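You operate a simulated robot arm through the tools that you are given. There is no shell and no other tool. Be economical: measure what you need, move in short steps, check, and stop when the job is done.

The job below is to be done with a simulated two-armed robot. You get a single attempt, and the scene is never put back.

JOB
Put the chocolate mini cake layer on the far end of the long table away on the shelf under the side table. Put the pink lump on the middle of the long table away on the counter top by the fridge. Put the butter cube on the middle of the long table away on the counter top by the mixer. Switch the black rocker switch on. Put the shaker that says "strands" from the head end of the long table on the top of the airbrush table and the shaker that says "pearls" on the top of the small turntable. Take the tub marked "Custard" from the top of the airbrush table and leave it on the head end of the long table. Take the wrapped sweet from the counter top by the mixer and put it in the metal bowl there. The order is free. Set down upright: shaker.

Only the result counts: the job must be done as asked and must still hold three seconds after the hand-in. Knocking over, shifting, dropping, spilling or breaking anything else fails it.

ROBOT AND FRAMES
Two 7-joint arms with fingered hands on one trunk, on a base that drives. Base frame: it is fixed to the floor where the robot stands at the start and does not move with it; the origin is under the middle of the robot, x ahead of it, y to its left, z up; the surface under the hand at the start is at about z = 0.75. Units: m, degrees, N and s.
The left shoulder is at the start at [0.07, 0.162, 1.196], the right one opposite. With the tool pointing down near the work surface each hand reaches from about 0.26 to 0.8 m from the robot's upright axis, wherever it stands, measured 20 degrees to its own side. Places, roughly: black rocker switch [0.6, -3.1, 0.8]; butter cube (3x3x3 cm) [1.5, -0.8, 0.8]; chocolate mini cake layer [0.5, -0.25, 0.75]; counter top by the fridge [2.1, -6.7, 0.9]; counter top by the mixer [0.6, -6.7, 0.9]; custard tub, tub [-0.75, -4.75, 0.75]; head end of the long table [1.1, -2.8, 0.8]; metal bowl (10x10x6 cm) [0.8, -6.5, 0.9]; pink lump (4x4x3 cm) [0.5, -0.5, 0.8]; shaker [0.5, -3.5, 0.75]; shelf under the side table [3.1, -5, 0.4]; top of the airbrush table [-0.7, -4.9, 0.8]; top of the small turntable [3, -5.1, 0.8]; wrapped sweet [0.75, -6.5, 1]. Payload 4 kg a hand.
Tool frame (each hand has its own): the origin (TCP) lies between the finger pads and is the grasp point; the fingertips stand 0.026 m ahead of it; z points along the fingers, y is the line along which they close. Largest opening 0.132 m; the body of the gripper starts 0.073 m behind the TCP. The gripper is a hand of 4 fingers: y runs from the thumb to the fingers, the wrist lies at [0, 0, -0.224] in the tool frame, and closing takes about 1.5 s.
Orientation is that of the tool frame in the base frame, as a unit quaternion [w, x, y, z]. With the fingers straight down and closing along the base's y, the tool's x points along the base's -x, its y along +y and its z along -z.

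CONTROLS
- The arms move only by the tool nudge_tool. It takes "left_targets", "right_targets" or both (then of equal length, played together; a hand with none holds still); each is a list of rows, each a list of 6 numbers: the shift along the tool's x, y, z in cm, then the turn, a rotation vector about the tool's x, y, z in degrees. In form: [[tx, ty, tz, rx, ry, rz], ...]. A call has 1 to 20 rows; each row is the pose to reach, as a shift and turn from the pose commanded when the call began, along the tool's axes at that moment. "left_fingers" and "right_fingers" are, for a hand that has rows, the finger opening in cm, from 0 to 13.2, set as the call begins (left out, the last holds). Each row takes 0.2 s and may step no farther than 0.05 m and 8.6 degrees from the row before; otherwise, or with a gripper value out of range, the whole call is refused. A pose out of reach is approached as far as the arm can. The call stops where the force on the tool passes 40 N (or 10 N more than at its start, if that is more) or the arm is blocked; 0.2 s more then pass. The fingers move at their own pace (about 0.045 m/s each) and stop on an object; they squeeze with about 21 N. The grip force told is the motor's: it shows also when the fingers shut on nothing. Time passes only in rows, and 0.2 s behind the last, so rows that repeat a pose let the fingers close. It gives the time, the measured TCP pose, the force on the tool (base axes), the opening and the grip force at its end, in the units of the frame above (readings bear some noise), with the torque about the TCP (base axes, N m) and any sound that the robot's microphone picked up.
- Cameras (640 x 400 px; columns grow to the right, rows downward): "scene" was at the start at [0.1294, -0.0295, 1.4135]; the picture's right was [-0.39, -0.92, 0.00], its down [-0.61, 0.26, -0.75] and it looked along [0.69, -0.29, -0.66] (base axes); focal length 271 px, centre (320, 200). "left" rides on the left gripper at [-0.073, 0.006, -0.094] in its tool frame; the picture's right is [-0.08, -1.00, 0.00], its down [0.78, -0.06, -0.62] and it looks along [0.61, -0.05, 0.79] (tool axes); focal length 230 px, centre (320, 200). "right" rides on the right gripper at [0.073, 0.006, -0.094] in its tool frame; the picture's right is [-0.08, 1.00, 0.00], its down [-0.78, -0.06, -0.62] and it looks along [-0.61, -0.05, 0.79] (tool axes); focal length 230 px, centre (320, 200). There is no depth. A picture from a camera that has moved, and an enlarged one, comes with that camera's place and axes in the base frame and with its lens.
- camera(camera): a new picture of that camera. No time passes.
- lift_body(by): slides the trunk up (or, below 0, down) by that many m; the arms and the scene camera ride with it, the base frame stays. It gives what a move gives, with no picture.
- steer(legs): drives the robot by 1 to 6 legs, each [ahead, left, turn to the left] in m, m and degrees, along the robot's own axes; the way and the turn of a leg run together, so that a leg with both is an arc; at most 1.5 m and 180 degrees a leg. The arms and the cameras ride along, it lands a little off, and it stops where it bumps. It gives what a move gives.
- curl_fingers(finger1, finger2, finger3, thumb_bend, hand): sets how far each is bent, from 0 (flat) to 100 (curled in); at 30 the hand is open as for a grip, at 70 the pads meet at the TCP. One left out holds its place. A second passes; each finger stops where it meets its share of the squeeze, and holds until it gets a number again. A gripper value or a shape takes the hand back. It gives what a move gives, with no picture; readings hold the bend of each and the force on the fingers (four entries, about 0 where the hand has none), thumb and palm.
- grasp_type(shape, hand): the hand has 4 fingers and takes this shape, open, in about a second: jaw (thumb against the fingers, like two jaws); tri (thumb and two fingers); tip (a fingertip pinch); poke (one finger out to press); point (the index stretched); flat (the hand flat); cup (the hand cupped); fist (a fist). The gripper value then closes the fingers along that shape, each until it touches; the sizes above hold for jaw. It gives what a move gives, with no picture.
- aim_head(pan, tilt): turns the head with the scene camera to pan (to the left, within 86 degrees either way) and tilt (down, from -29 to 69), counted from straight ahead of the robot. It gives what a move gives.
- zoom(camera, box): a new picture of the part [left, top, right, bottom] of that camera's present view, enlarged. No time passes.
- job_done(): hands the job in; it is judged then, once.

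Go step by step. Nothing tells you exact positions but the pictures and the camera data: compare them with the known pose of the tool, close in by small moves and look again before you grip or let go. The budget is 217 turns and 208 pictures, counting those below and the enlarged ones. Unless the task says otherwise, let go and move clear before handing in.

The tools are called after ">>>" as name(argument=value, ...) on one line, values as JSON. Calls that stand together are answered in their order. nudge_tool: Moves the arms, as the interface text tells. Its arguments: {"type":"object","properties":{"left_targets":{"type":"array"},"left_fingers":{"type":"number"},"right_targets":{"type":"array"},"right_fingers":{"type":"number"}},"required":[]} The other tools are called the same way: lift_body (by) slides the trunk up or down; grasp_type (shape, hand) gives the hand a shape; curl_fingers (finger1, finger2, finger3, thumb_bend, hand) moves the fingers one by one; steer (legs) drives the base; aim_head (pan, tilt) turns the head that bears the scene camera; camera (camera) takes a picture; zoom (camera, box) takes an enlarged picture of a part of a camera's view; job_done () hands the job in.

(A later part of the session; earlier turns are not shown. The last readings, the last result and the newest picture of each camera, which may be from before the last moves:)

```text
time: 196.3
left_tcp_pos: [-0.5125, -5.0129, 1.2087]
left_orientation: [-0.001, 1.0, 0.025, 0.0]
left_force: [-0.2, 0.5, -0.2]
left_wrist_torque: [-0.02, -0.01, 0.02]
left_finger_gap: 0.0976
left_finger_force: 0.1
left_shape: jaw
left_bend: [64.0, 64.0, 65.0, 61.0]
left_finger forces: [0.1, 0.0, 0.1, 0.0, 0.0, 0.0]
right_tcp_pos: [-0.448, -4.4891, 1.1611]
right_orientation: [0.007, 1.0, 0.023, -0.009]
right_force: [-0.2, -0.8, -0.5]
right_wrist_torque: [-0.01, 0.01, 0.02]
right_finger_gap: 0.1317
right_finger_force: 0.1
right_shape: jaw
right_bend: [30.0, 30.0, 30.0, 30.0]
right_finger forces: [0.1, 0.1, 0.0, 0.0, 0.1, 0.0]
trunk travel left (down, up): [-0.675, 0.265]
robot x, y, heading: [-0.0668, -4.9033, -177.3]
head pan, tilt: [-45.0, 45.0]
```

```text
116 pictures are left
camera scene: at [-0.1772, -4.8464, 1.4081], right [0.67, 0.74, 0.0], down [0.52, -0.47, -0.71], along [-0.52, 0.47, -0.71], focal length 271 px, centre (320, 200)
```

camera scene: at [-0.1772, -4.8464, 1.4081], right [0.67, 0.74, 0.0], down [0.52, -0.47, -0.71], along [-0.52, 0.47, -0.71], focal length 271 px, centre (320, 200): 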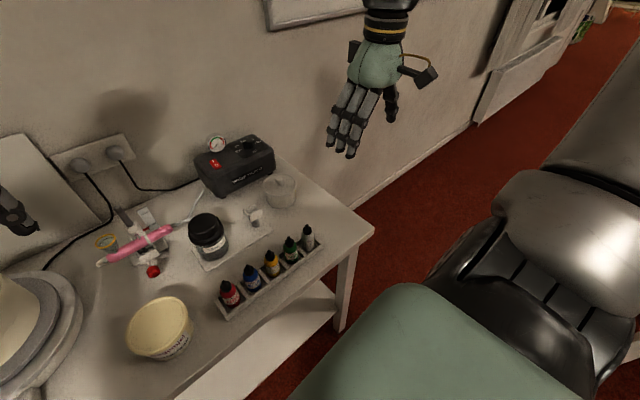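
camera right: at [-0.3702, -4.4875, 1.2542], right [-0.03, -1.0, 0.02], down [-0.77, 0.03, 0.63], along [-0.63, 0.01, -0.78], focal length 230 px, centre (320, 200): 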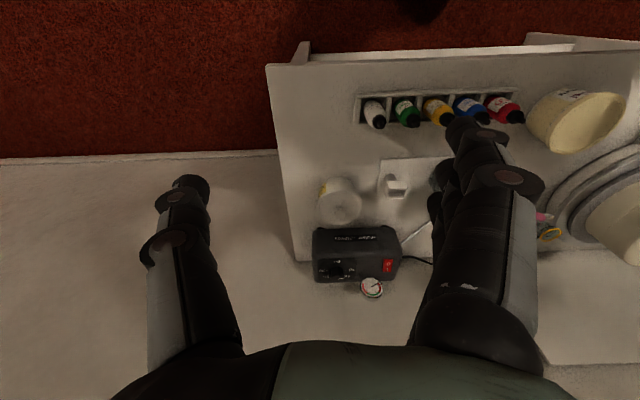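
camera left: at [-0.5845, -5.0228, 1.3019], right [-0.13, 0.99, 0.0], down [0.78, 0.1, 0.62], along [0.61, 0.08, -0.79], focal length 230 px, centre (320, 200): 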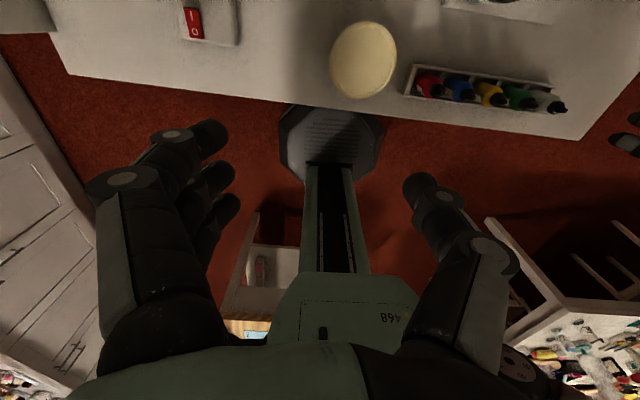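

The white pot with a knob carries a label starting "D…/C…": it is the Custard tub, at about (-0.745,-4.53). I reposition the base to reach it with the right hand.

>>> steer(legs=[[0.08, -0.2, -2.7]])

>>> aim_head(pan=-20, tilt=45)

>>> nudge_tool(right_targets=[[-4, 4, 0, 0, 0, 0], [-7, 8, 0, 0, 0, 0], [-10, 12, 0, 0, 0, 0], [-13, 16, 0, 0, 0, 0], [-16, 20, 0, 0, 0, 0], [-19, 23, 2, 0, 0, 0]])

>>> camera(camera="right")

>>> camera(camera="scene")

```text
time: 198.0
left_tcp_pos: [-0.6001, -4.7967, 1.2091]
left_orientation: [-0.002, 1.0, 0.0, 0.0]
left_force: [0.6, 0.3, -0.6]
left_wrist_torque: [-0.02, 0.01, 0.02]
left_finger_gap: 0.0975
left_finger_force: 0.1
left_shape: jaw
left_bend: [64.0, 64.0, 65.0, 61.0]
left_finger forces: [0.0, 0.0, 0.0, 0.0, 0.1, 0.1]
right_tcp_pos: [-0.5105, -4.2761, 1.1623]
right_orientation: [0.006, 1.0, -0.001, -0.011]
right_force: [-0.4, 0.9, 0.3]
right_wrist_torque: [0.02, -0.02, 0.02]
right_finger_gap: 0.1322
right_finger_force: 0.1
right_shape: jaw
right_bend: [30.0, 30.0, 30.0, 30.0]
right_finger forces: [0.1, 0.1, 0.1, 0.0, 0.0, 0.0]
trunk travel left (down, up): [-0.675, 0.265]
robot x, y, heading: [-0.1499, -4.7059, -180.1]
head pan, tilt: [-45.0, 45.0]
```

```text
time: 198.9
left_tcp_pos: [-0.6012, -4.7959, 1.2096]
left_orientation: [-0.001, 1.0, 0.0, 0.0]
left_force: [0.5, 0.2, -0.4]
left_wrist_torque: [-0.01, 0.02, -0.04]
left_finger_gap: 0.0976
left_finger_force: 0.1
left_shape: jaw
left_bend: [64.0, 64.0, 65.0, 61.0]
left_finger forces: [0.0, 0.0, 0.1, 0.0, 0.1, 0.0]
right_tcp_pos: [-0.5107, -4.2742, 1.1613]
right_orientation: [0.007, 1.0, -0.001, -0.01]
right_force: [-0.4, -0.9, -0.4]
right_wrist_torque: [0.0, -0.02, -0.01]
right_finger_gap: 0.1319
right_finger_force: 0.0
right_shape: jaw
right_bend: [30.0, 30.0, 30.0, 30.0]
right_finger forces: [0.0, 0.1, 0.0, 0.1, 0.1, 0.0]
trunk travel left (down, up): [-0.675, 0.265]
robot x, y, heading: [-0.1531, -4.707, -180.1]
head pan, tilt: [-20.0, 45.0]
```

```text
refused: row 1 steps farther than a row can; nothing moved
```

```text
115 pictures are left
camera right: at [-0.4358, -4.2787, 1.2542], right [-0.08, -1.0, 0.01], down [-0.77, 0.07, 0.63], along [-0.63, 0.04, -0.78], focal length 230 px, centre (320, 200)
```

right: 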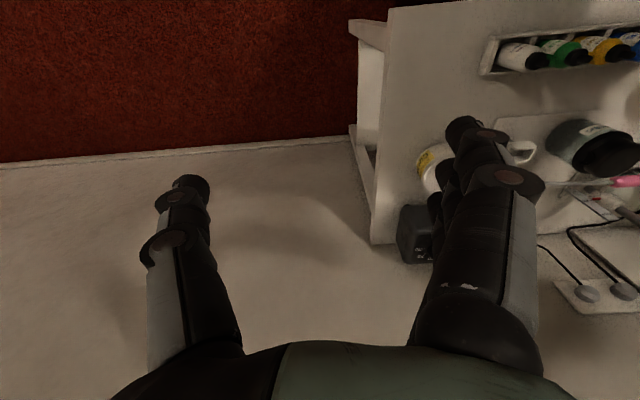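

```text
114 pictures are left
camera scene: at [-0.277, -4.6748, 1.4081], right [0.34, 0.94, 0.0], down [0.66, -0.24, -0.71], along [-0.66, 0.24, -0.71], focal length 271 px, centre (320, 200)
```

scene: 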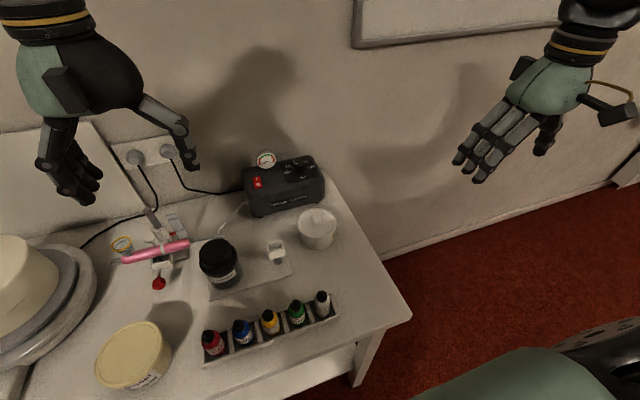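

The tub is at about (-0.746,-4.52). I move the open right hand over it.

>>> nudge_tool(right_targets=[[-2.9, 3.1, 0, 0, 0, 0], [-5.9, 6.1, 0, 0, 0, 0], [-8.8, 9.2, 0, 0, 0, 0], [-11.7, 12.3, 0, 0, 0, 0], [-14.7, 15.4, 0, 0, 0, 0], [-17.6, 18.4, 0, 0, 0, 0], [-20.6, 21.5, 0, 0, 0, 0], [-23.5, 24.6, 0, 0, 0, 0], [-23.5, 24.6, 4, 0, 0, 0], [-23.5, 24.6, 8, 0, 0, 0], [-23.5, 24.6, 12, 0, 0, 0], [-23.5, 24.6, 16, 0, 0, 0]])

>>> camera(camera="right")

```text
time: 201.5
left_tcp_pos: [-0.6028, -4.7963, 1.2078]
left_orientation: [-0.001, 1.0, 0.0, 0.0]
left_force: [0.0, 0.3, 0.4]
left_wrist_torque: [-0.04, -0.02, 0.0]
left_finger_gap: 0.0977
left_finger_force: 0.0
left_shape: jaw
left_bend: [64.0, 64.0, 65.0, 61.0]
left_finger forces: [0.1, 0.0, 0.0, 0.0, 0.1, 0.0]
right_tcp_pos: [-0.7272, -4.4999, 1.0084]
right_orientation: [0.008, 1.0, -0.002, -0.011]
right_force: [0.2, 0.3, 0.1]
right_wrist_torque: [0.02, 0.04, 0.02]
right_finger_gap: 0.1318
right_finger_force: 0.0
right_shape: jaw
right_bend: [30.0, 30.0, 30.0, 30.0]
right_finger forces: [0.1, 0.1, 0.0, 0.1, 0.0, 0.0]
right hand out of reach, approached as far as the arm can: row 6, 7, 8, 9, 10, 11, 12
trunk travel left (down, up): [-0.675, 0.265]
robot x, y, heading: [-0.1538, -4.7075, -179.8]
head pan, tilt: [-20.0, 45.0]
```

```text
113 pictures are left
camera right: at [-0.6526, -4.5037, 1.1013], right [-0.08, -1.0, 0.02], down [-0.77, 0.07, 0.63], along [-0.63, 0.04, -0.77], focal length 230 px, centre (320, 200)
```

right: 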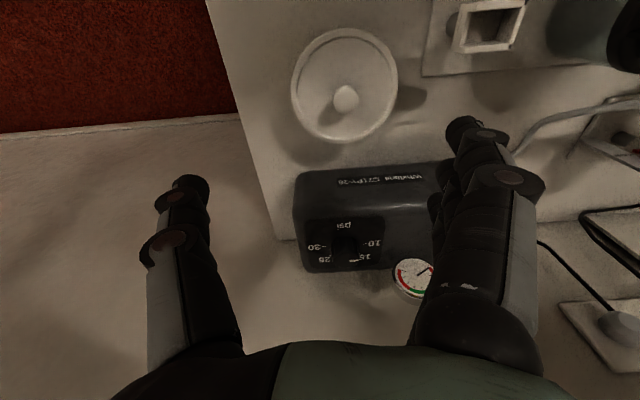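

Triangulating, the tub's centre is (-0.708,-4.525), its rim at z≈0.865 (table ≈0.79). I correct the hand position and lower a bit.

>>> nudge_tool(right_targets=[[1, 1.2, 1, 0, 0, 0], [1.9, 2.5, 3, 0, 0, 0], [1.9, 2.5, 5, 0, 0, 0]])

>>> camera(camera="right")

```text
time: 202.3
left_tcp_pos: [-0.6015, -4.7974, 1.2082]
left_orientation: [-0.001, 1.0, 0.0, 0.0]
left_force: [-0.8, -0.1, 0.6]
left_wrist_torque: [-0.01, 0.02, 0.0]
left_finger_gap: 0.0976
left_finger_force: 0.1
left_shape: jaw
left_bend: [64.0, 64.0, 65.0, 61.0]
left_finger forces: [0.0, 0.0, 0.0, 0.0, 0.0, 0.1]
right_tcp_pos: [-0.7031, -4.5202, 0.9623]
right_orientation: [0.009, 1.0, -0.002, -0.012]
right_force: [-0.3, 0.1, 0.2]
right_wrist_torque: [0.03, -0.03, -0.02]
right_finger_gap: 0.1321
right_finger_force: 0.0
right_shape: jaw
right_bend: [30.0, 30.0, 30.0, 30.0]
right_finger forces: [0.0, 0.0, 0.0, 0.0, 0.0, 0.0]
right hand out of reach, approached as far as the arm can: row 2, 3
trunk travel left (down, up): [-0.675, 0.265]
robot x, y, heading: [-0.1538, -4.7054, -180.1]
head pan, tilt: [-20.0, 45.0]
```

```text
112 pictures are left
camera right: at [-0.6282, -4.5242, 1.0543], right [-0.08, -1.0, 0.02], down [-0.77, 0.07, 0.63], along [-0.63, 0.04, -0.77], focal length 230 px, centre (320, 200)
```

right: 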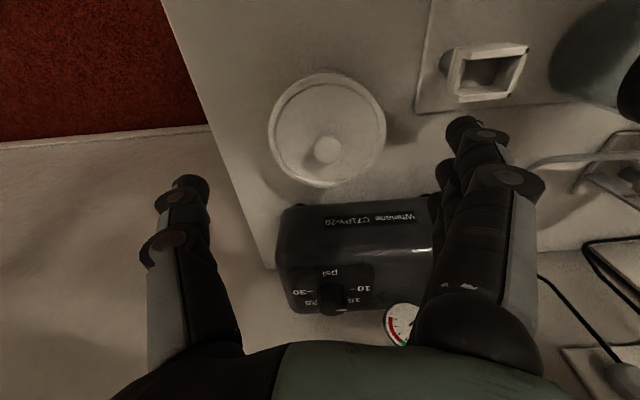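

Centred within a few mm. I descend around the tub.

>>> nudge_tool(right_targets=[[-0.1, 0.6, 4, 0, 0, 0], [-0.1, 0.6, 7, 0, 0, 0]])

>>> camera(camera="right")

```text
time: 202.9
left_tcp_pos: [-0.6006, -4.7969, 1.2091]
left_orientation: [-0.001, 1.0, 0.0, 0.0]
left_force: [0.9, -1.0, 0.0]
left_wrist_torque: [-0.02, -0.03, 0.0]
left_finger_gap: 0.0976
left_finger_force: 0.0
left_shape: jaw
left_bend: [64.0, 64.0, 65.0, 61.0]
left_finger forces: [0.0, 0.0, 0.1, 0.0, 0.0, 0.0]
right_tcp_pos: [-0.6913, -4.5068, 0.8992]
right_orientation: [0.009, 1.0, -0.001, -0.012]
right_force: [-0.1, 1.0, 0.6]
right_wrist_torque: [-0.02, -0.01, 0.01]
right_finger_gap: 0.1318
right_finger_force: 0.0
right_shape: jaw
right_bend: [30.0, 30.0, 30.0, 30.0]
right_finger forces: [0.0, 0.0, 0.0, 0.0, 0.0, 0.1]
right hand out of reach, approached as far as the arm can: row 1, 2
trunk travel left (down, up): [-0.675, 0.265]
robot x, y, heading: [-0.1506, -4.7037, -179.9]
head pan, tilt: [-20.0, 45.0]
```

```text
111 pictures are left
camera right: at [-0.617, -4.5119, 0.9917], right [-0.08, -1.0, 0.02], down [-0.77, 0.07, 0.63], along [-0.63, 0.04, -0.77], focal length 230 px, centre (320, 200)
```

right: 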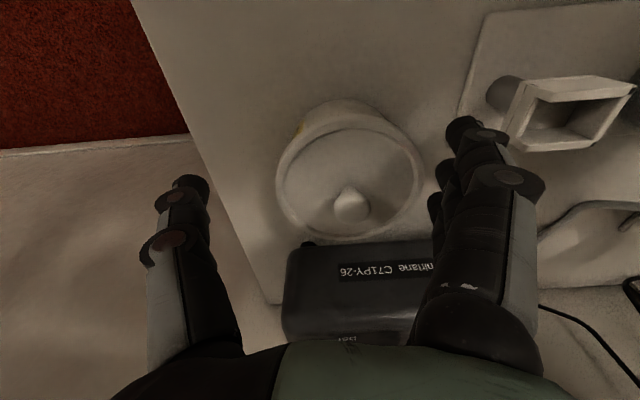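

The arm seems to be at a joint limit rather than out of range. I raise the hand and look at the arm's posture.

>>> nudge_tool(right_targets=[[0, 0, -4, 0, 0, 0], [0, 0, -8, 0, 0, 0], [0, 0, -12, 0, 0, 0]])

>>> aim_head(pan=-50, tilt=25)

>>> camera(camera="scene")

```text
time: 203.7
left_tcp_pos: [-0.6003, -4.7964, 1.2085]
left_orientation: [-0.002, 1.0, 0.001, 0.0]
left_force: [-0.2, -0.1, -0.3]
left_wrist_torque: [0.05, 0.01, 0.0]
left_finger_gap: 0.0977
left_finger_force: 0.1
left_shape: jaw
left_bend: [64.0, 64.0, 65.0, 61.0]
left_finger forces: [0.0, 0.1, 0.0, 0.0, 0.0, 0.0]
right_tcp_pos: [-0.6877, -4.5099, 1.0202]
right_orientation: [0.006, 1.0, -0.001, -0.011]
right_force: [0.0, 0.7, -0.2]
right_wrist_torque: [0.03, 0.03, -0.03]
right_finger_gap: 0.1317
right_finger_force: 0.1
right_shape: jaw
right_bend: [30.0, 30.0, 30.0, 30.0]
right_finger forces: [0.1, 0.1, 0.0, 0.0, 0.0, 0.0]
trunk travel left (down, up): [-0.675, 0.265]
robot x, y, heading: [-0.1534, -4.7058, -180.0]
head pan, tilt: [-20.0, 45.0]
```

```text
time: 204.6
left_tcp_pos: [-0.6007, -4.7962, 1.2091]
left_orientation: [-0.003, 1.0, 0.0, 0.0]
left_force: [-0.9, -0.6, 0.4]
left_wrist_torque: [0.01, 0.0, -0.03]
left_finger_gap: 0.0976
left_finger_force: 0.0
left_shape: jaw
left_bend: [64.0, 64.0, 65.0, 61.0]
left_finger forces: [0.0, 0.0, 0.1, 0.1, 0.1, 0.0]
right_tcp_pos: [-0.6882, -4.5097, 1.0191]
right_orientation: [0.008, 1.0, -0.001, -0.01]
right_force: [1.1, 0.3, 0.1]
right_wrist_torque: [-0.02, 0.01, 0.01]
right_finger_gap: 0.132
right_finger_force: 0.0
right_shape: jaw
right_bend: [30.0, 30.0, 30.0, 30.0]
right_finger forces: [0.0, 0.1, 0.0, 0.0, 0.0, 0.0]
trunk travel left (down, up): [-0.675, 0.265]
robot x, y, heading: [-0.1508, -4.7084, -180.1]
head pan, tilt: [-50.0, 25.0]
```

```text
110 pictures are left
camera scene: at [-0.2602, -4.6322, 1.4386], right [0.77, 0.64, 0.0], down [0.27, -0.32, -0.91], along [-0.58, 0.69, -0.42], focal length 271 px, centre (320, 200)
```

scene: 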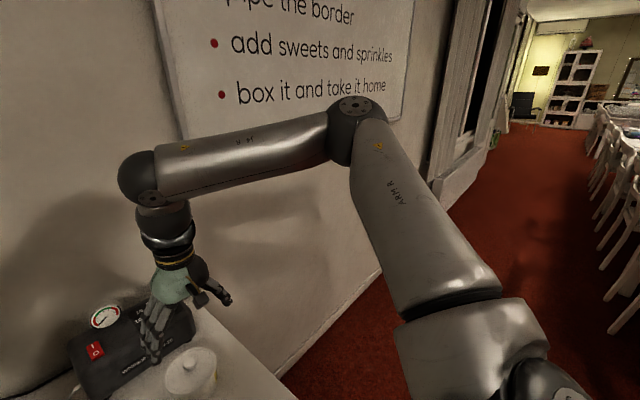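

The elbow is bent far out; a larger lateral offset suits it. I move the base 13 cm left and the hand 13 cm right to compensate.

>>> nudge_tool(right_targets=[[0, -4, 0, 0, 0, 0], [0, -8, 0, 0, 0, 0], [0, -12, 0, 0, 0, 0]])

>>> steer(legs=[[0.02, 0.135, 0]])

>>> camera(camera="right")

```text
time: 205.4
left_tcp_pos: [-0.6006, -4.7956, 1.2109]
left_orientation: [-0.001, 1.0, 0.0, -0.001]
left_force: [0.4, 0.9, -1.0]
left_wrist_torque: [-0.01, -0.03, 0.0]
left_finger_gap: 0.0977
left_finger_force: 0.0
left_shape: jaw
left_bend: [64.0, 64.0, 65.0, 61.0]
left_finger forces: [0.1, 0.1, 0.0, 0.0, 0.0, 0.0]
right_tcp_pos: [-0.6868, -4.3862, 1.0187]
right_orientation: [0.007, 1.0, -0.001, -0.011]
right_force: [-0.2, -0.4, 0.3]
right_wrist_torque: [-0.01, 0.02, -0.04]
right_finger_gap: 0.1317
right_finger_force: 0.2
right_shape: jaw
right_bend: [30.0, 30.0, 30.0, 30.0]
right_finger forces: [0.1, 0.1, 0.0, 0.1, 0.0, 0.0]
trunk travel left (down, up): [-0.675, 0.265]
robot x, y, heading: [-0.1529, -4.7029, -180.2]
head pan, tilt: [-50.0, 25.0]
```

```text
time: 206.7
left_tcp_pos: [-0.6208, -4.9278, 1.2088]
left_orientation: [-0.001, 1.0, 0.0, 0.0]
left_force: [1.0, -0.2, 0.6]
left_wrist_torque: [0.01, -0.01, 0.0]
left_finger_gap: 0.0975
left_finger_force: 0.1
left_shape: jaw
left_bend: [64.0, 64.0, 65.0, 61.0]
left_finger forces: [0.0, 0.0, 0.1, 0.1, 0.0, 0.1]
right_tcp_pos: [-0.7067, -4.5189, 1.0173]
right_orientation: [0.008, 1.0, -0.002, -0.009]
right_force: [1.1, 0.1, 0.3]
right_wrist_torque: [0.01, -0.02, 0.0]
right_finger_gap: 0.1317
right_finger_force: 0.0
right_shape: jaw
right_bend: [30.0, 30.0, 30.0, 30.0]
right_finger forces: [0.0, 0.0, 0.0, 0.0, 0.0, 0.0]
trunk travel left (down, up): [-0.675, 0.265]
robot x, y, heading: [-0.1739, -4.8369, -179.9]
head pan, tilt: [-50.0, 25.0]
```

```text
109 pictures are left
camera right: at [-0.6326, -4.524, 1.111], right [-0.08, -1.0, 0.02], down [-0.77, 0.07, 0.63], along [-0.63, 0.04, -0.78], focal length 230 px, centre (320, 200)
```

right: 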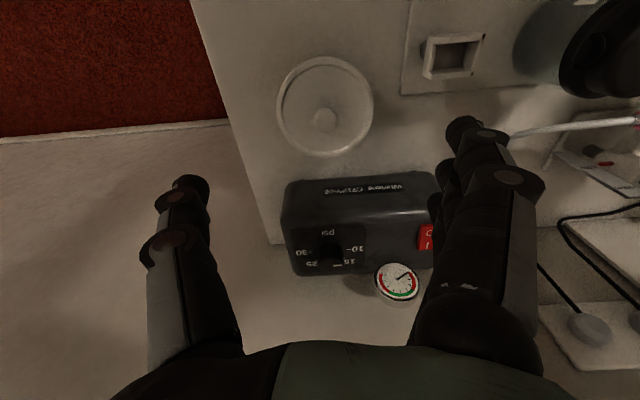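

>>> nudge_tool(right_targets=[[-0.1, 0.7, 3, 0, 0, 0], [-0.1, 0.7, 7, 0, 0, 0], [-0.1, 0.7, 10.5, 0, 0, 0]])

>>> camera(camera="right")

```text
time: 207.5
left_tcp_pos: [-0.6219, -4.9292, 1.2081]
left_orientation: [-0.002, 1.0, 0.001, 0.0]
left_force: [-0.6, 0.4, 0.6]
left_wrist_torque: [-0.02, 0.02, -0.04]
left_finger_gap: 0.0973
left_finger_force: 0.1
left_shape: jaw
left_bend: [64.0, 64.0, 65.0, 61.0]
left_finger forces: [0.0, 0.0, 0.1, 0.1, 0.0, 0.0]
right_tcp_pos: [-0.7116, -4.5319, 0.9135]
right_orientation: [0.006, 1.0, -0.002, -0.01]
right_force: [-0.1, -0.7, 0.0]
right_wrist_torque: [0.06, -0.01, 0.03]
right_finger_gap: 0.1321
right_finger_force: 0.0
right_shape: jaw
right_bend: [30.0, 30.0, 30.0, 30.0]
right_finger forces: [0.1, 0.1, 0.1, 0.0, 0.0, 0.0]
trunk travel left (down, up): [-0.675, 0.265]
robot x, y, heading: [-0.1711, -4.8414, -179.9]
head pan, tilt: [-50.0, 25.0]
```

```text
108 pictures are left
camera right: at [-0.6363, -4.5356, 1.0065], right [-0.08, -1.0, 0.01], down [-0.77, 0.07, 0.63], along [-0.63, 0.04, -0.78], focal length 230 px, centre (320, 200)
```

right: 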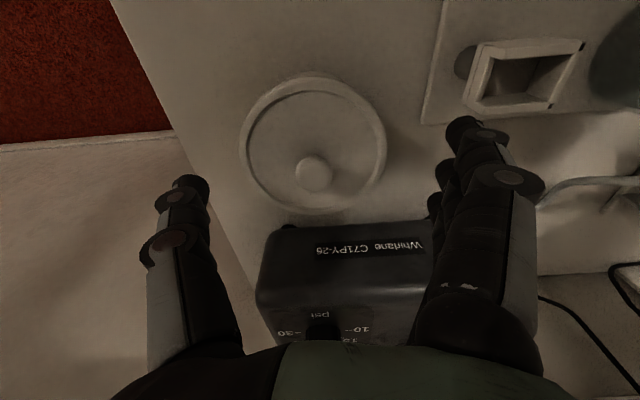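

>>> nudge_tool(right_targets=[[0.8, -0.5, 0.5, 0, 0, 0], [0.8, -0.5, 3, 0, 0, 0], [0.8, -0.5, 5.5, 0, 0, 0]])

>>> camera(camera="right")

```text
time: 208.3
left_tcp_pos: [-0.6215, -4.9286, 1.2081]
left_orientation: [-0.002, 1.0, 0.0, 0.0]
left_force: [-0.3, 0.3, -0.4]
left_wrist_torque: [-0.06, 0.0, -0.01]
left_finger_gap: 0.0978
left_finger_force: 0.1
left_shape: jaw
left_bend: [64.0, 64.0, 65.0, 61.0]
left_finger forces: [0.0, 0.0, 0.0, 0.0, 0.0, 0.1]
right_tcp_pos: [-0.7045, -4.5236, 0.8596]
right_orientation: [0.007, 1.0, -0.001, -0.012]
right_force: [0.4, 0.2, -0.5]
right_wrist_torque: [-0.01, 0.03, 0.01]
right_finger_gap: 0.1318
right_finger_force: 0.1
right_shape: jaw
right_bend: [30.0, 30.0, 30.0, 30.0]
right_finger forces: [0.1, 0.1, 0.0, 0.0, 0.0, 0.1]
trunk travel left (down, up): [-0.675, 0.265]
robot x, y, heading: [-0.1722, -4.8399, -180.1]
head pan, tilt: [-50.0, 25.0]
```

```text
107 pictures are left
camera right: at [-0.6297, -4.5292, 0.9515], right [-0.08, -1.0, 0.01], down [-0.77, 0.07, 0.63], along [-0.63, 0.04, -0.78], focal length 230 px, centre (320, 200)
```

right: 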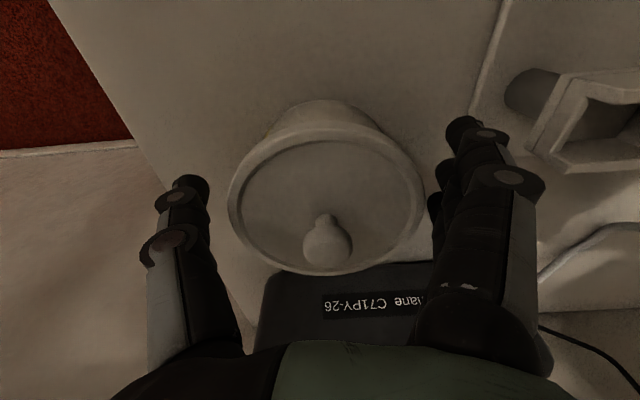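

The tub is centred in the grip. I lower 2.5 cm further and close.

>>> nudge_tool(right_targets=[[0, 0.1, 1.2, 0, 0, 0], [0, 0.1, 2.5, 0, 0, 0], [0, 0.1, 2.5, 0, 0, 0]])

>>> nudge_tool(right_targets=[[0, 0, 0, 0, 0, 0], [0, 0, 0, 0, 0, 0], [0, 0, 0, 0, 0, 0], [0, 0, 0, 0, 0, 0], [0, 0, 0, 0, 0, 0], [0, 0, 0, 0, 0, 0]], right_fingers=7)

>>> camera(camera="right")

```text
time: 209.1
left_tcp_pos: [-0.6208, -4.9285, 1.2097]
left_orientation: [-0.001, 1.0, -0.001, 0.0]
left_force: [0.0, -0.5, 0.4]
left_wrist_torque: [0.01, -0.03, 0.01]
left_finger_gap: 0.0976
left_finger_force: 0.0
left_shape: jaw
left_bend: [64.0, 64.0, 65.0, 61.0]
left_finger forces: [0.0, 0.0, 0.0, 0.1, 0.0, 0.0]
right_tcp_pos: [-0.7042, -4.5269, 0.8351]
right_orientation: [0.006, 1.0, -0.002, -0.011]
right_force: [-0.1, 1.7, 3.0]
right_wrist_torque: [0.11, 0.0, 0.02]
right_finger_gap: 0.1318
right_finger_force: 0.0
right_shape: jaw
right_bend: [30.0, 30.0, 30.0, 30.0]
right_finger forces: [0.0, 0.1, 0.0, 0.0, 2.8, 0.0]
trunk travel left (down, up): [-0.675, 0.265]
robot x, y, heading: [-0.1767, -4.8403, -180.1]
head pan, tilt: [-50.0, 25.0]
```

```text
time: 210.5
left_tcp_pos: [-0.6207, -4.9288, 1.2093]
left_orientation: [-0.002, 1.0, 0.0, 0.0]
left_force: [0.3, 0.2, 0.4]
left_wrist_torque: [0.01, -0.03, 0.01]
left_finger_gap: 0.0976
left_finger_force: 0.0
left_shape: jaw
left_bend: [64.0, 64.0, 65.0, 61.0]
left_finger forces: [0.0, 0.1, 0.1, 0.0, 0.0, 0.0]
right_tcp_pos: [-0.7039, -4.5275, 0.8337]
right_orientation: [0.007, 1.0, -0.003, -0.01]
right_force: [-0.3, 0.8, -0.2]
right_wrist_torque: [0.0, -0.03, -0.04]
right_finger_gap: 0.0821
right_finger_force: 21.5
right_shape: jaw
right_bend: [73.0, 71.0, 71.0, 66.0]
right_finger forces: [6.1, 10.6, 9.8, 0.1, 26.8, 0.1]
trunk travel left (down, up): [-0.675, 0.265]
robot x, y, heading: [-0.1718, -4.8406, -180.1]
head pan, tilt: [-50.0, 25.0]
heard: snap
```

```text
106 pictures are left
camera right: at [-0.6297, -4.5309, 0.9272], right [-0.08, -1.0, 0.01], down [-0.77, 0.07, 0.63], along [-0.63, 0.04, -0.78], focal length 230 px, centre (320, 200)
```

right: 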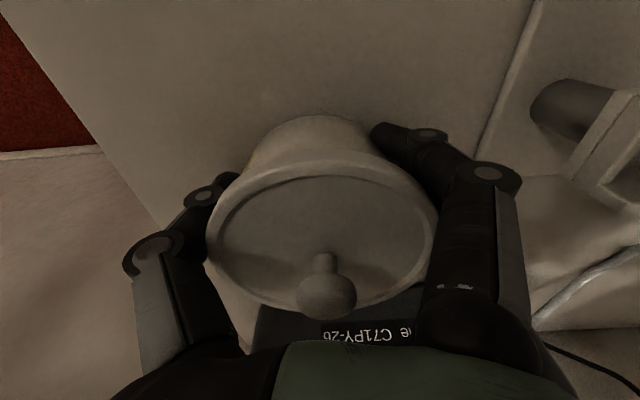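

A "snap" was heard. I inspect the tub closely before lifting.

>>> zoom(camera="right", box=[180, 100, 480, 340])

>>> aim_head(pan=-25, tilt=42)

>>> zoom(camera="scene", box=[220, 120, 460, 270])

```text
1.67 times, centred on (330, 220) of right
camera zoom: at [-0.6297, -4.5309, 0.9272], right [-0.08, -1.0, 0.01], down [-0.77, 0.07, 0.63], along [-0.63, 0.04, -0.78], focal length 384 px, centre (303, 167)
```

zoom: 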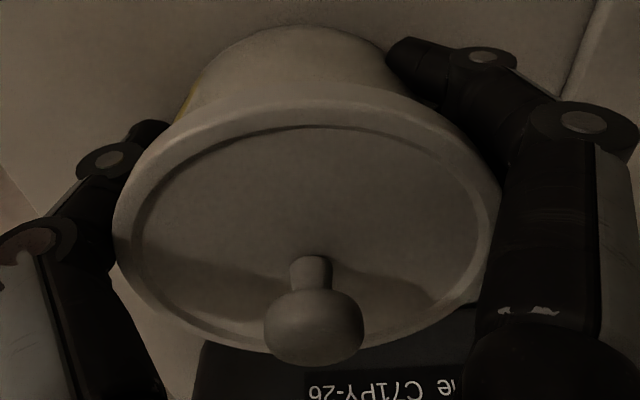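

```text
time: 211.4
left_tcp_pos: [-0.6212, -4.9296, 1.2086]
left_orientation: [-0.001, 1.0, -0.001, 0.0]
left_force: [-0.1, -0.1, -0.2]
left_wrist_torque: [0.0, 0.02, 0.01]
left_finger_gap: 0.0975
left_finger_force: 0.1
left_shape: jaw
left_bend: [64.0, 64.0, 65.0, 61.0]
left_finger forces: [0.1, 0.1, 0.0, 0.0, 0.0, 0.0]
right_tcp_pos: [-0.7048, -4.5263, 0.8346]
right_orientation: [0.007, 1.0, -0.001, -0.009]
right_force: [-0.2, -0.5, 1.2]
right_wrist_torque: [0.0, -0.01, 0.01]
right_finger_gap: 0.0819
right_finger_force: 21.3
right_shape: jaw
right_bend: [73.0, 71.0, 71.0, 66.0]
right_finger forces: [6.2, 10.6, 9.7, 0.0, 26.9, 0.0]
trunk travel left (down, up): [-0.675, 0.265]
robot x, y, heading: [-0.1721, -4.8392, -180.0]
head pan, tilt: [-25.0, 42.0]
```

```text
2.67 times, centred on (340, 195) of scene
camera zoom: at [-0.2971, -4.7999, 1.4125], right [0.42, 0.91, 0.0], down [0.61, -0.28, -0.74], along [-0.67, 0.31, -0.67], focal length 724 px, centre (267, 213)
```

zoom: 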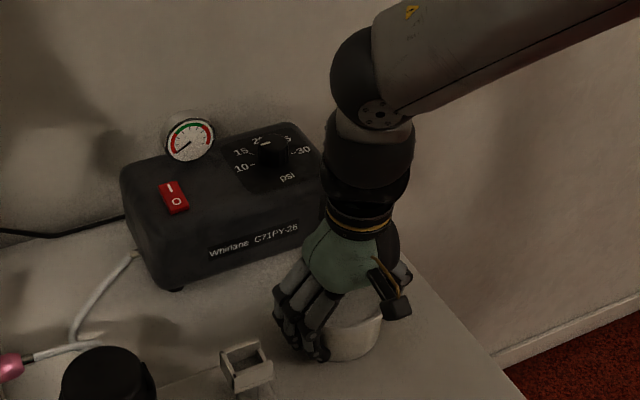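

The tub looks intact. I lift it and check it comes up whole.

>>> nudge_tool(right_targets=[[0, 0, -2, 0, 0, 0], [0, 0, -5, 0, 0, 0], [0, 0, -9, 0, 0, 0], [0, 0, -13, 0, 0, 0], [0, 0, -17, 0, 0, 0], [4, 0, -20, 0, 0, 0], [8, 0, -20, 0, 0, 0], [12, 0, -20, 0, 0, 0]])

>>> camera(camera="right")

>>> camera(camera="scene")

```text
time: 213.2
left_tcp_pos: [-0.62, -4.9286, 1.2086]
left_orientation: [-0.001, 1.0, 0.001, -0.001]
left_force: [0.6, 0.6, -0.6]
left_wrist_torque: [-0.03, 0.02, -0.01]
left_finger_gap: 0.0976
left_finger_force: 0.1
left_shape: jaw
left_bend: [64.0, 64.0, 65.0, 61.0]
left_finger forces: [0.0, 0.0, 0.1, 0.1, 0.0, 0.0]
right_tcp_pos: [-0.5807, -4.5235, 1.032]
right_orientation: [0.007, 1.0, -0.002, -0.011]
right_force: [-0.1, -0.6, -0.4]
right_wrist_torque: [-0.02, -0.05, 0.02]
right_finger_gap: 0.082
right_finger_force: 21.1
right_shape: jaw
right_bend: [73.0, 71.0, 71.0, 66.0]
right_finger forces: [6.3, 10.6, 9.9, 0.1, 26.8, 0.0]
trunk travel left (down, up): [-0.675, 0.265]
robot x, y, heading: [-0.1723, -4.8408, -179.8]
head pan, tilt: [-25.0, 42.0]
```

```text
103 pictures are left
camera right: at [-0.5059, -4.5282, 1.1238], right [-0.08, -1.0, 0.02], down [-0.77, 0.07, 0.63], along [-0.63, 0.04, -0.77], focal length 230 px, centre (320, 200)
```

right: 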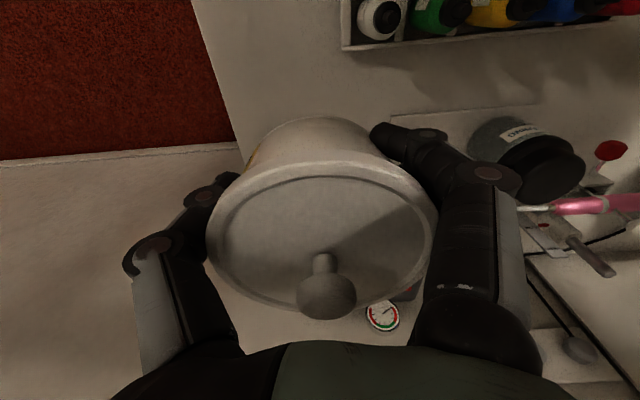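

```text
102 pictures are left
camera scene: at [-0.2956, -4.7995, 1.4125], right [0.42, 0.91, 0.0], down [0.61, -0.28, -0.74], along [-0.67, 0.31, -0.67], focal length 271 px, centre (320, 200)
```

scene: 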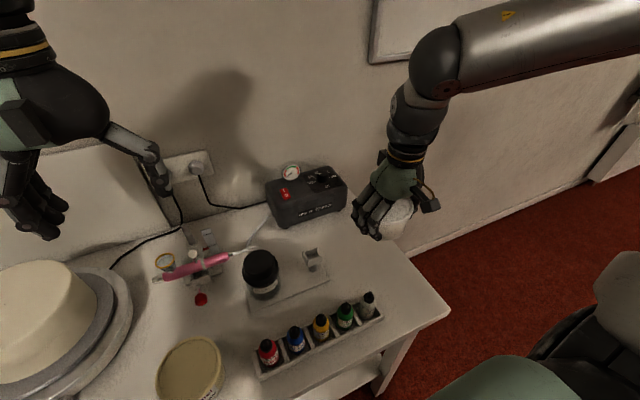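

The tub came up whole. I back away, turn around and drive to the head end of the long table.

>>> steer(legs=[[-0.2, 0, 0], [0, 0, -180], [-0.15, 0, 0]])

>>> steer(legs=[[0, 1.2, 0]])

>>> aim_head(pan=0, tilt=45)

>>> camera(camera="scene")

```text
time: 223.1
left_tcp_pos: [0.3176, -4.7427, 1.2084]
left_orientation: [0.0, -0.01, 1.0, -0.001]
left_force: [0.3, -0.7, 0.3]
left_wrist_torque: [0.03, -0.01, -0.03]
left_finger_gap: 0.0973
left_finger_force: 0.0
left_shape: jaw
left_bend: [64.0, 64.0, 65.0, 61.0]
left_finger forces: [0.1, 0.1, 0.1, 0.1, 0.1, 0.0]
right_tcp_pos: [0.2853, -5.149, 1.0295]
right_orientation: [0.009, -0.009, 1.0, 0.008]
right_force: [-0.1, -0.7, -2.6]
right_wrist_torque: [0.0, 0.02, 0.01]
right_finger_gap: 0.0816
right_finger_force: 21.3
right_shape: jaw
right_bend: [73.0, 71.0, 71.0, 66.0]
right_finger forces: [5.3, 9.7, 9.1, 0.0, 24.9, 0.0]
trunk travel left (down, up): [-0.675, 0.265]
robot x, y, heading: [-0.1345, -4.8417, 1.1]
head pan, tilt: [-25.0, 42.0]
```

```text
time: 229.2
left_tcp_pos: [0.2881, -3.5374, 1.2082]
left_orientation: [0.001, -0.013, 1.0, -0.001]
left_force: [-0.5, -0.2, -0.3]
left_wrist_torque: [0.02, -0.02, 0.03]
left_finger_gap: 0.0976
left_finger_force: 0.0
left_shape: jaw
left_bend: [64.0, 64.0, 65.0, 61.0]
left_finger forces: [0.0, 0.1, 0.0, 0.0, 0.0, 0.0]
right_tcp_pos: [0.2597, -3.943, 1.0305]
right_orientation: [0.009, -0.011, 1.0, 0.007]
right_force: [0.9, 0.1, -2.4]
right_wrist_torque: [-0.04, 0.06, -0.01]
right_finger_gap: 0.0815
right_finger_force: 21.4
right_shape: jaw
right_bend: [73.0, 71.0, 71.0, 66.0]
right_finger forces: [5.5, 9.7, 9.2, 0.0, 25.1, 0.0]
trunk travel left (down, up): [-0.675, 0.265]
robot x, y, heading: [-0.1565, -3.6372, 1.2]
head pan, tilt: [-25.0, 42.0]
```

```text
time: 230.1
left_tcp_pos: [0.2872, -3.5379, 1.209]
left_orientation: [0.001, -0.012, 1.0, -0.001]
left_force: [0.6, 1.4, 0.5]
left_wrist_torque: [0.0, 0.02, -0.01]
left_finger_gap: 0.0975
left_finger_force: 0.0
left_shape: jaw
left_bend: [64.0, 64.0, 65.0, 61.0]
left_finger forces: [0.0, 0.1, 0.0, 0.0, 0.0, 0.0]
right_tcp_pos: [0.2578, -3.9438, 1.0296]
right_orientation: [0.01, -0.011, 1.0, 0.007]
right_force: [1.1, -0.2, -2.7]
right_wrist_torque: [0.0, 0.02, -0.01]
right_finger_gap: 0.0816
right_finger_force: 21.1
right_shape: jaw
right_bend: [73.0, 71.0, 71.0, 66.0]
right_finger forces: [5.3, 9.7, 9.2, 0.0, 24.9, 0.1]
trunk travel left (down, up): [-0.675, 0.265]
robot x, y, heading: [-0.1597, -3.6387, 1.4]
head pan, tilt: [0.0, 45.0]
```

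```text
101 pictures are left
camera scene: at [-0.0251, -3.6319, 1.4081], right [0.02, -1.0, 0.0], down [-0.71, -0.02, -0.71], along [0.71, 0.02, -0.71], focal length 271 px, centre (320, 200)
```

scene: 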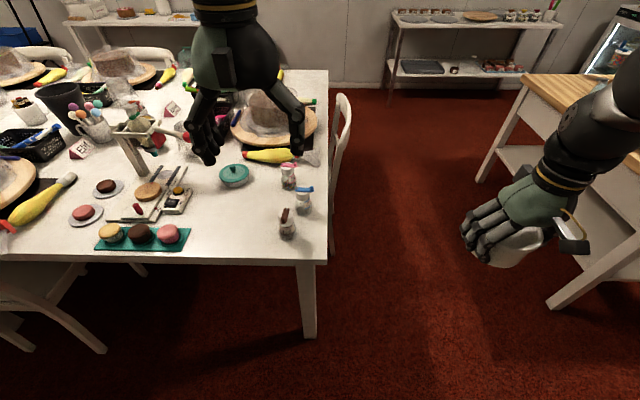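

I sidestep left to y≈-3.14 so the right hand can set the tub at (0.49,-3.37).

>>> steer(legs=[[0, 0.5, -1.3]])

>>> nudge_tool(right_targets=[[-4, 0, 0, 0, 0, 0], [-8, 1, 0, 0, 0, 0], [-12, 2, 0, 0, 0, 0], [-16, 3, 0, 0, 0, 0], [-19.5, 4, 0, 0, 0, 0]])

>>> aim_head(pan=-20, tilt=45)

>>> camera(camera="scene")

>>> camera(camera="right")

```text
time: 233.0
left_tcp_pos: [0.28, -3.0468, 1.2087]
left_orientation: [0.0, -0.006, 1.0, 0.0]
left_force: [-0.2, 1.0, 0.4]
left_wrist_torque: [0.0, 0.02, 0.02]
left_finger_gap: 0.0973
left_finger_force: 0.1
left_shape: jaw
left_bend: [64.0, 64.0, 65.0, 61.0]
left_finger forces: [0.1, 0.0, 0.1, 0.1, 0.1, 0.0]
right_tcp_pos: [0.2456, -3.4526, 1.0298]
right_orientation: [0.01, -0.004, 1.0, 0.007]
right_force: [0.2, -0.3, -2.1]
right_wrist_torque: [-0.02, 0.04, -0.01]
right_finger_gap: 0.0816
right_finger_force: 20.9
right_shape: jaw
right_bend: [73.0, 71.0, 71.0, 66.0]
right_finger forces: [5.4, 9.7, 9.2, 0.0, 25.0, 0.1]
trunk travel left (down, up): [-0.675, 0.265]
robot x, y, heading: [-0.1681, -3.1438, 0.8]
head pan, tilt: [0.0, 45.0]
```

```text
time: 234.2
left_tcp_pos: [0.2844, -3.0467, 1.2076]
left_orientation: [-0.002, -0.005, 1.0, -0.001]
left_force: [0.3, 0.5, 0.0]
left_wrist_torque: [0.0, 0.01, 0.01]
left_finger_gap: 0.0978
left_finger_force: 0.0
left_shape: jaw
left_bend: [64.0, 64.0, 65.0, 61.0]
left_finger forces: [0.0, 0.0, 0.0, 0.0, 0.1, 0.0]
right_tcp_pos: [0.4446, -3.4116, 1.0319]
right_orientation: [0.006, -0.005, 1.0, 0.007]
right_force: [0.6, 0.6, -1.8]
right_wrist_torque: [0.0, 0.06, 0.0]
right_finger_gap: 0.0814
right_finger_force: 20.7
right_shape: jaw
right_bend: [73.0, 71.0, 71.0, 66.0]
right_finger forces: [5.4, 9.5, 9.1, 0.1, 24.8, 0.0]
trunk travel left (down, up): [-0.675, 0.265]
robot x, y, heading: [-0.1667, -3.1447, 0.9]
head pan, tilt: [0.0, 45.0]
```

```text
time: 235.0
left_tcp_pos: [0.2796, -3.046, 1.2086]
left_orientation: [0.0, -0.005, 1.0, -0.001]
left_force: [-0.6, -0.8, -0.7]
left_wrist_torque: [-0.01, 0.0, 0.0]
left_finger_gap: 0.0977
left_finger_force: 0.1
left_shape: jaw
left_bend: [64.0, 64.0, 65.0, 61.0]
left_finger forces: [0.0, 0.0, 0.0, 0.1, 0.0, 0.0]
right_tcp_pos: [0.4421, -3.4113, 1.0341]
right_orientation: [0.01, -0.005, 1.0, 0.007]
right_force: [0.5, 0.3, -1.9]
right_wrist_torque: [0.0, 0.01, -0.02]
right_finger_gap: 0.0816
right_finger_force: 21.4
right_shape: jaw
right_bend: [73.0, 71.0, 71.0, 66.0]
right_finger forces: [5.5, 9.6, 9.3, 0.1, 24.8, 0.0]
trunk travel left (down, up): [-0.675, 0.265]
robot x, y, heading: [-0.1701, -3.1416, 0.8]
head pan, tilt: [-20.0, 45.0]
```

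```text
100 pictures are left
camera scene: at [-0.0393, -3.165, 1.4082], right [-0.33, -0.94, 0.0], down [-0.67, 0.23, -0.71], along [0.67, -0.23, -0.71], focal length 271 px, centre (320, 200)
```

scene: 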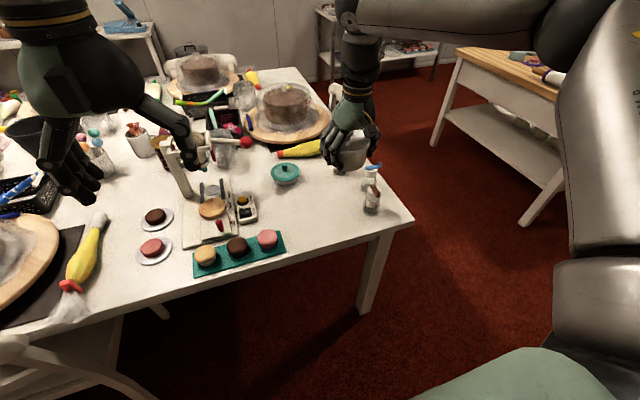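

```text
99 pictures are left
camera right: at [0.3671, -3.4083, 1.1271], right [0.07, 1.0, 0.02], down [0.77, -0.06, 0.63], along [0.63, -0.03, -0.78], focal length 230 px, centre (320, 200)
```

right: 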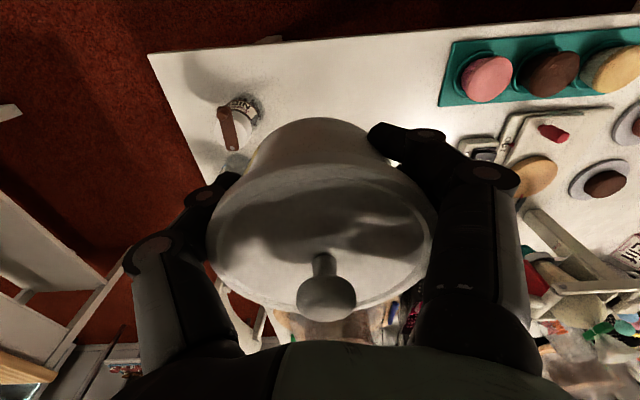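

Nibs at (0.48,-3.54), tray end at y≈-3.22. I position over (0.49,-3.375) and lower.

>>> nudge_tool(right_targets=[[-2.4, 1.8, 0, 0, 0, 0], [-4.8, 3.6, 0, 0, 0, 0], [-4.8, 3.6, 4.5, 0, 0, 0], [-4.8, 3.6, 9, 0, 0, 0], [-4.8, 3.6, 13.5, 0, 0, 0], [-4.8, 3.6, 18, 0, 0, 0]])

>>> camera(camera="right")

```text
time: 236.4
left_tcp_pos: [0.2808, -3.0463, 1.2089]
left_orientation: [0.0, -0.006, 1.0, -0.001]
left_force: [0.9, -0.6, 0.2]
left_wrist_torque: [0.01, 0.0, 0.01]
left_finger_gap: 0.0976
left_finger_force: 0.1
left_shape: jaw
left_bend: [64.0, 64.0, 65.0, 61.0]
left_finger forces: [0.0, 0.0, 0.0, 0.0, 0.1, 0.1]
right_tcp_pos: [0.4352, -3.4101, 0.8859]
right_orientation: [0.012, -0.004, 1.0, 0.008]
right_force: [-0.1, -1.0, -2.0]
right_wrist_torque: [-0.01, 0.07, 0.0]
right_finger_gap: 0.0815
right_finger_force: 21.3
right_shape: jaw
right_bend: [73.0, 71.0, 71.0, 66.0]
right_finger forces: [5.4, 9.4, 9.2, 0.1, 24.7, 0.0]
right hand out of reach, approached as far as the arm can: row 1, 2, 3, 4, 5, 6
trunk travel left (down, up): [-0.675, 0.265]
robot x, y, heading: [-0.1667, -3.1421, 0.7]
head pan, tilt: [-20.0, 45.0]
```

```text
98 pictures are left
camera right: at [0.3602, -3.406, 0.978], right [0.07, 1.0, 0.02], down [0.77, -0.07, 0.63], along [0.63, -0.03, -0.77], focal length 230 px, centre (320, 200)
```

right: 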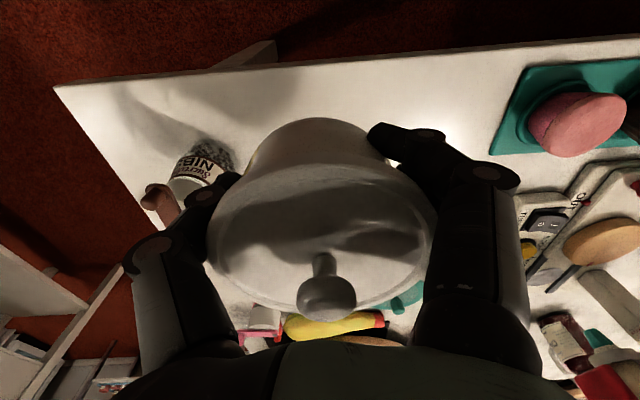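

The arm is at its limit, so I move the base itself 7 cm ahead and 3 cm left.

>>> steer(legs=[[0.07, 0.035, 0]])

>>> camera(camera="right")

```text
time: 237.5
left_tcp_pos: [0.3474, -3.012, 1.2094]
left_orientation: [0.0, -0.006, 1.0, -0.001]
left_force: [-0.6, 0.0, -0.2]
left_wrist_torque: [-0.02, 0.02, 0.04]
left_finger_gap: 0.0978
left_finger_force: 0.1
left_shape: jaw
left_bend: [64.0, 64.0, 65.0, 61.0]
left_finger forces: [0.1, 0.1, 0.1, 0.0, 0.1, 0.0]
right_tcp_pos: [0.5017, -3.3734, 0.8871]
right_orientation: [0.012, -0.005, 1.0, 0.008]
right_force: [-0.1, -0.1, -0.9]
right_wrist_torque: [0.01, 0.03, 0.01]
right_finger_gap: 0.0813
right_finger_force: 21.6
right_shape: jaw
right_bend: [73.0, 71.0, 71.0, 66.0]
right_finger forces: [5.4, 9.6, 9.2, 0.1, 24.7, 0.1]
trunk travel left (down, up): [-0.675, 0.265]
robot x, y, heading: [-0.1008, -3.1046, 0.6]
head pan, tilt: [-20.0, 45.0]
```

```text
97 pictures are left
camera right: at [0.4267, -3.3709, 0.9791], right [0.07, 1.0, 0.02], down [0.77, -0.07, 0.63], along [0.63, -0.03, -0.77], focal length 230 px, centre (320, 200)
```

right: 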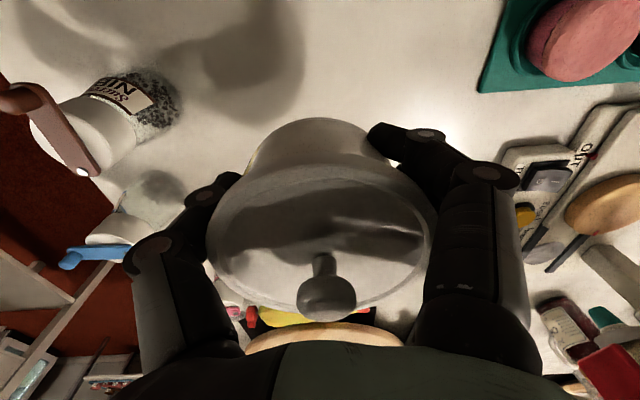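

Clear all round. I lower the tub to the table.

>>> nudge_tool(right_targets=[[0, 0, 3, 0, 0, 0], [0, 0, 6, 0, 0, 0], [0, 0, 8, 0, 0, 0], [0, 0, 9, 0, 0, 0]])

```text
time: 238.5
left_tcp_pos: [0.3472, -3.0113, 1.2089]
left_orientation: [0.0, -0.006, 1.0, 0.0]
left_force: [-0.5, -0.2, -0.2]
left_wrist_torque: [0.01, 0.01, 0.03]
left_finger_gap: 0.0975
left_finger_force: 0.1
left_shape: jaw
left_bend: [64.0, 64.0, 65.0, 61.0]
left_finger forces: [0.0, 0.0, 0.1, 0.1, 0.0, 0.1]
right_tcp_pos: [0.4763, -3.3917, 0.828]
right_orientation: [0.012, -0.004, 1.0, 0.009]
right_force: [-0.3, -0.1, -2.2]
right_wrist_torque: [0.0, -0.02, -0.01]
right_finger_gap: 0.0815
right_finger_force: 21.4
right_shape: jaw
right_bend: [73.0, 71.0, 71.0, 66.0]
right_finger forces: [5.4, 9.5, 9.2, 0.0, 24.7, 0.1]
right hand out of reach, approached as far as the arm can: row 1, 2, 3, 4
trunk travel left (down, up): [-0.675, 0.265]
robot x, y, heading: [-0.098, -3.1078, 0.7]
head pan, tilt: [-20.0, 45.0]
```

The trunk can do the lowering. I nudge the base 2 cm ahead and 2.5 cm left, then lower the trunk 3 cm.

>>> steer(legs=[[0.02, 0.025, 0]])

>>> lift_body(by=-0.03)

>>> camera(camera="right")

```text
time: 239.3
left_tcp_pos: [0.364, -2.991, 1.2104]
left_orientation: [0.002, -0.005, 1.0, 0.0]
left_force: [0.2, -0.9, 0.1]
left_wrist_torque: [0.06, -0.02, -0.01]
left_finger_gap: 0.098
left_finger_force: 0.1
left_shape: jaw
left_bend: [64.0, 64.0, 65.0, 61.0]
left_finger forces: [0.0, 0.0, 0.0, 0.0, 0.0, 0.0]
right_tcp_pos: [0.4931, -3.3696, 0.8278]
right_orientation: [0.012, -0.003, 1.0, 0.011]
right_force: [-1.0, -0.6, -1.8]
right_wrist_torque: [0.03, -0.02, -0.01]
right_finger_gap: 0.0814
right_finger_force: 21.2
right_shape: jaw
right_bend: [73.0, 71.0, 71.0, 66.0]
right_finger forces: [5.3, 9.5, 9.3, 0.0, 24.7, 0.0]
trunk travel left (down, up): [-0.675, 0.265]
robot x, y, heading: [-0.0815, -3.0781, 0.5]
head pan, tilt: [-20.0, 45.0]
```

```text
time: 240.1
left_tcp_pos: [0.3668, -2.9866, 1.1779]
left_orientation: [0.0, -0.005, 1.0, -0.001]
left_force: [-0.6, -0.3, -1.1]
left_wrist_torque: [0.0, -0.01, 0.04]
left_finger_gap: 0.0976
left_finger_force: 0.1
left_shape: jaw
left_bend: [64.0, 64.0, 65.0, 61.0]
left_finger forces: [0.1, 0.1, 0.0, 0.0, 0.0, 0.0]
right_tcp_pos: [0.4949, -3.3658, 0.7988]
right_orientation: [0.011, -0.004, 1.0, 0.008]
right_force: [0.1, -0.7, -3.2]
right_wrist_torque: [-0.01, 0.01, -0.04]
right_finger_gap: 0.0814
right_finger_force: 20.6
right_shape: jaw
right_bend: [73.0, 71.0, 71.0, 66.0]
right_finger forces: [5.4, 9.5, 9.2, 0.1, 24.6, 0.0]
trunk travel left (down, up): [-0.645, 0.295]
robot x, y, heading: [-0.0824, -3.0815, 0.6]
head pan, tilt: [-20.0, 45.0]
```

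```text
96 pictures are left
camera right: at [0.42, -3.3627, 0.8903], right [0.07, 1.0, 0.02], down [0.77, -0.07, 0.63], along [0.63, -0.03, -0.77], focal length 230 px, centre (320, 200)
```

right: 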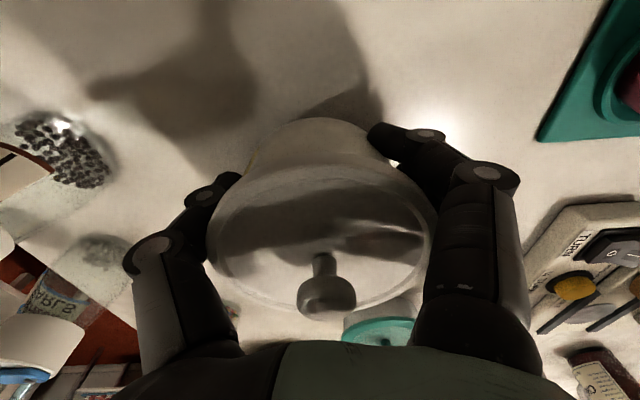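

>>> lift_body(by=-0.006)

```text
time: 240.6
left_tcp_pos: [0.367, -2.9865, 1.1727]
left_orientation: [0.0, -0.006, 1.0, -0.001]
left_force: [0.1, 0.6, -0.5]
left_wrist_torque: [-0.01, 0.01, -0.04]
left_finger_gap: 0.0975
left_finger_force: 0.0
left_shape: jaw
left_bend: [64.0, 64.0, 65.0, 61.0]
left_finger forces: [0.0, 0.0, 0.1, 0.0, 0.0, 0.0]
right_tcp_pos: [0.4957, -3.3664, 0.792]
right_orientation: [0.012, -0.003, 1.0, 0.009]
right_force: [-0.1, 0.3, -2.4]
right_wrist_torque: [0.01, 0.02, 0.0]
right_finger_gap: 0.0815
right_finger_force: 20.9
right_shape: jaw
right_bend: [73.0, 71.0, 71.0, 66.0]
right_finger forces: [5.5, 9.5, 9.2, 0.0, 24.7, 0.1]
trunk travel left (down, up): [-0.639, 0.301]
robot x, y, heading: [-0.0776, -3.0823, 0.7]
head pan, tilt: [-20.0, 45.0]
```

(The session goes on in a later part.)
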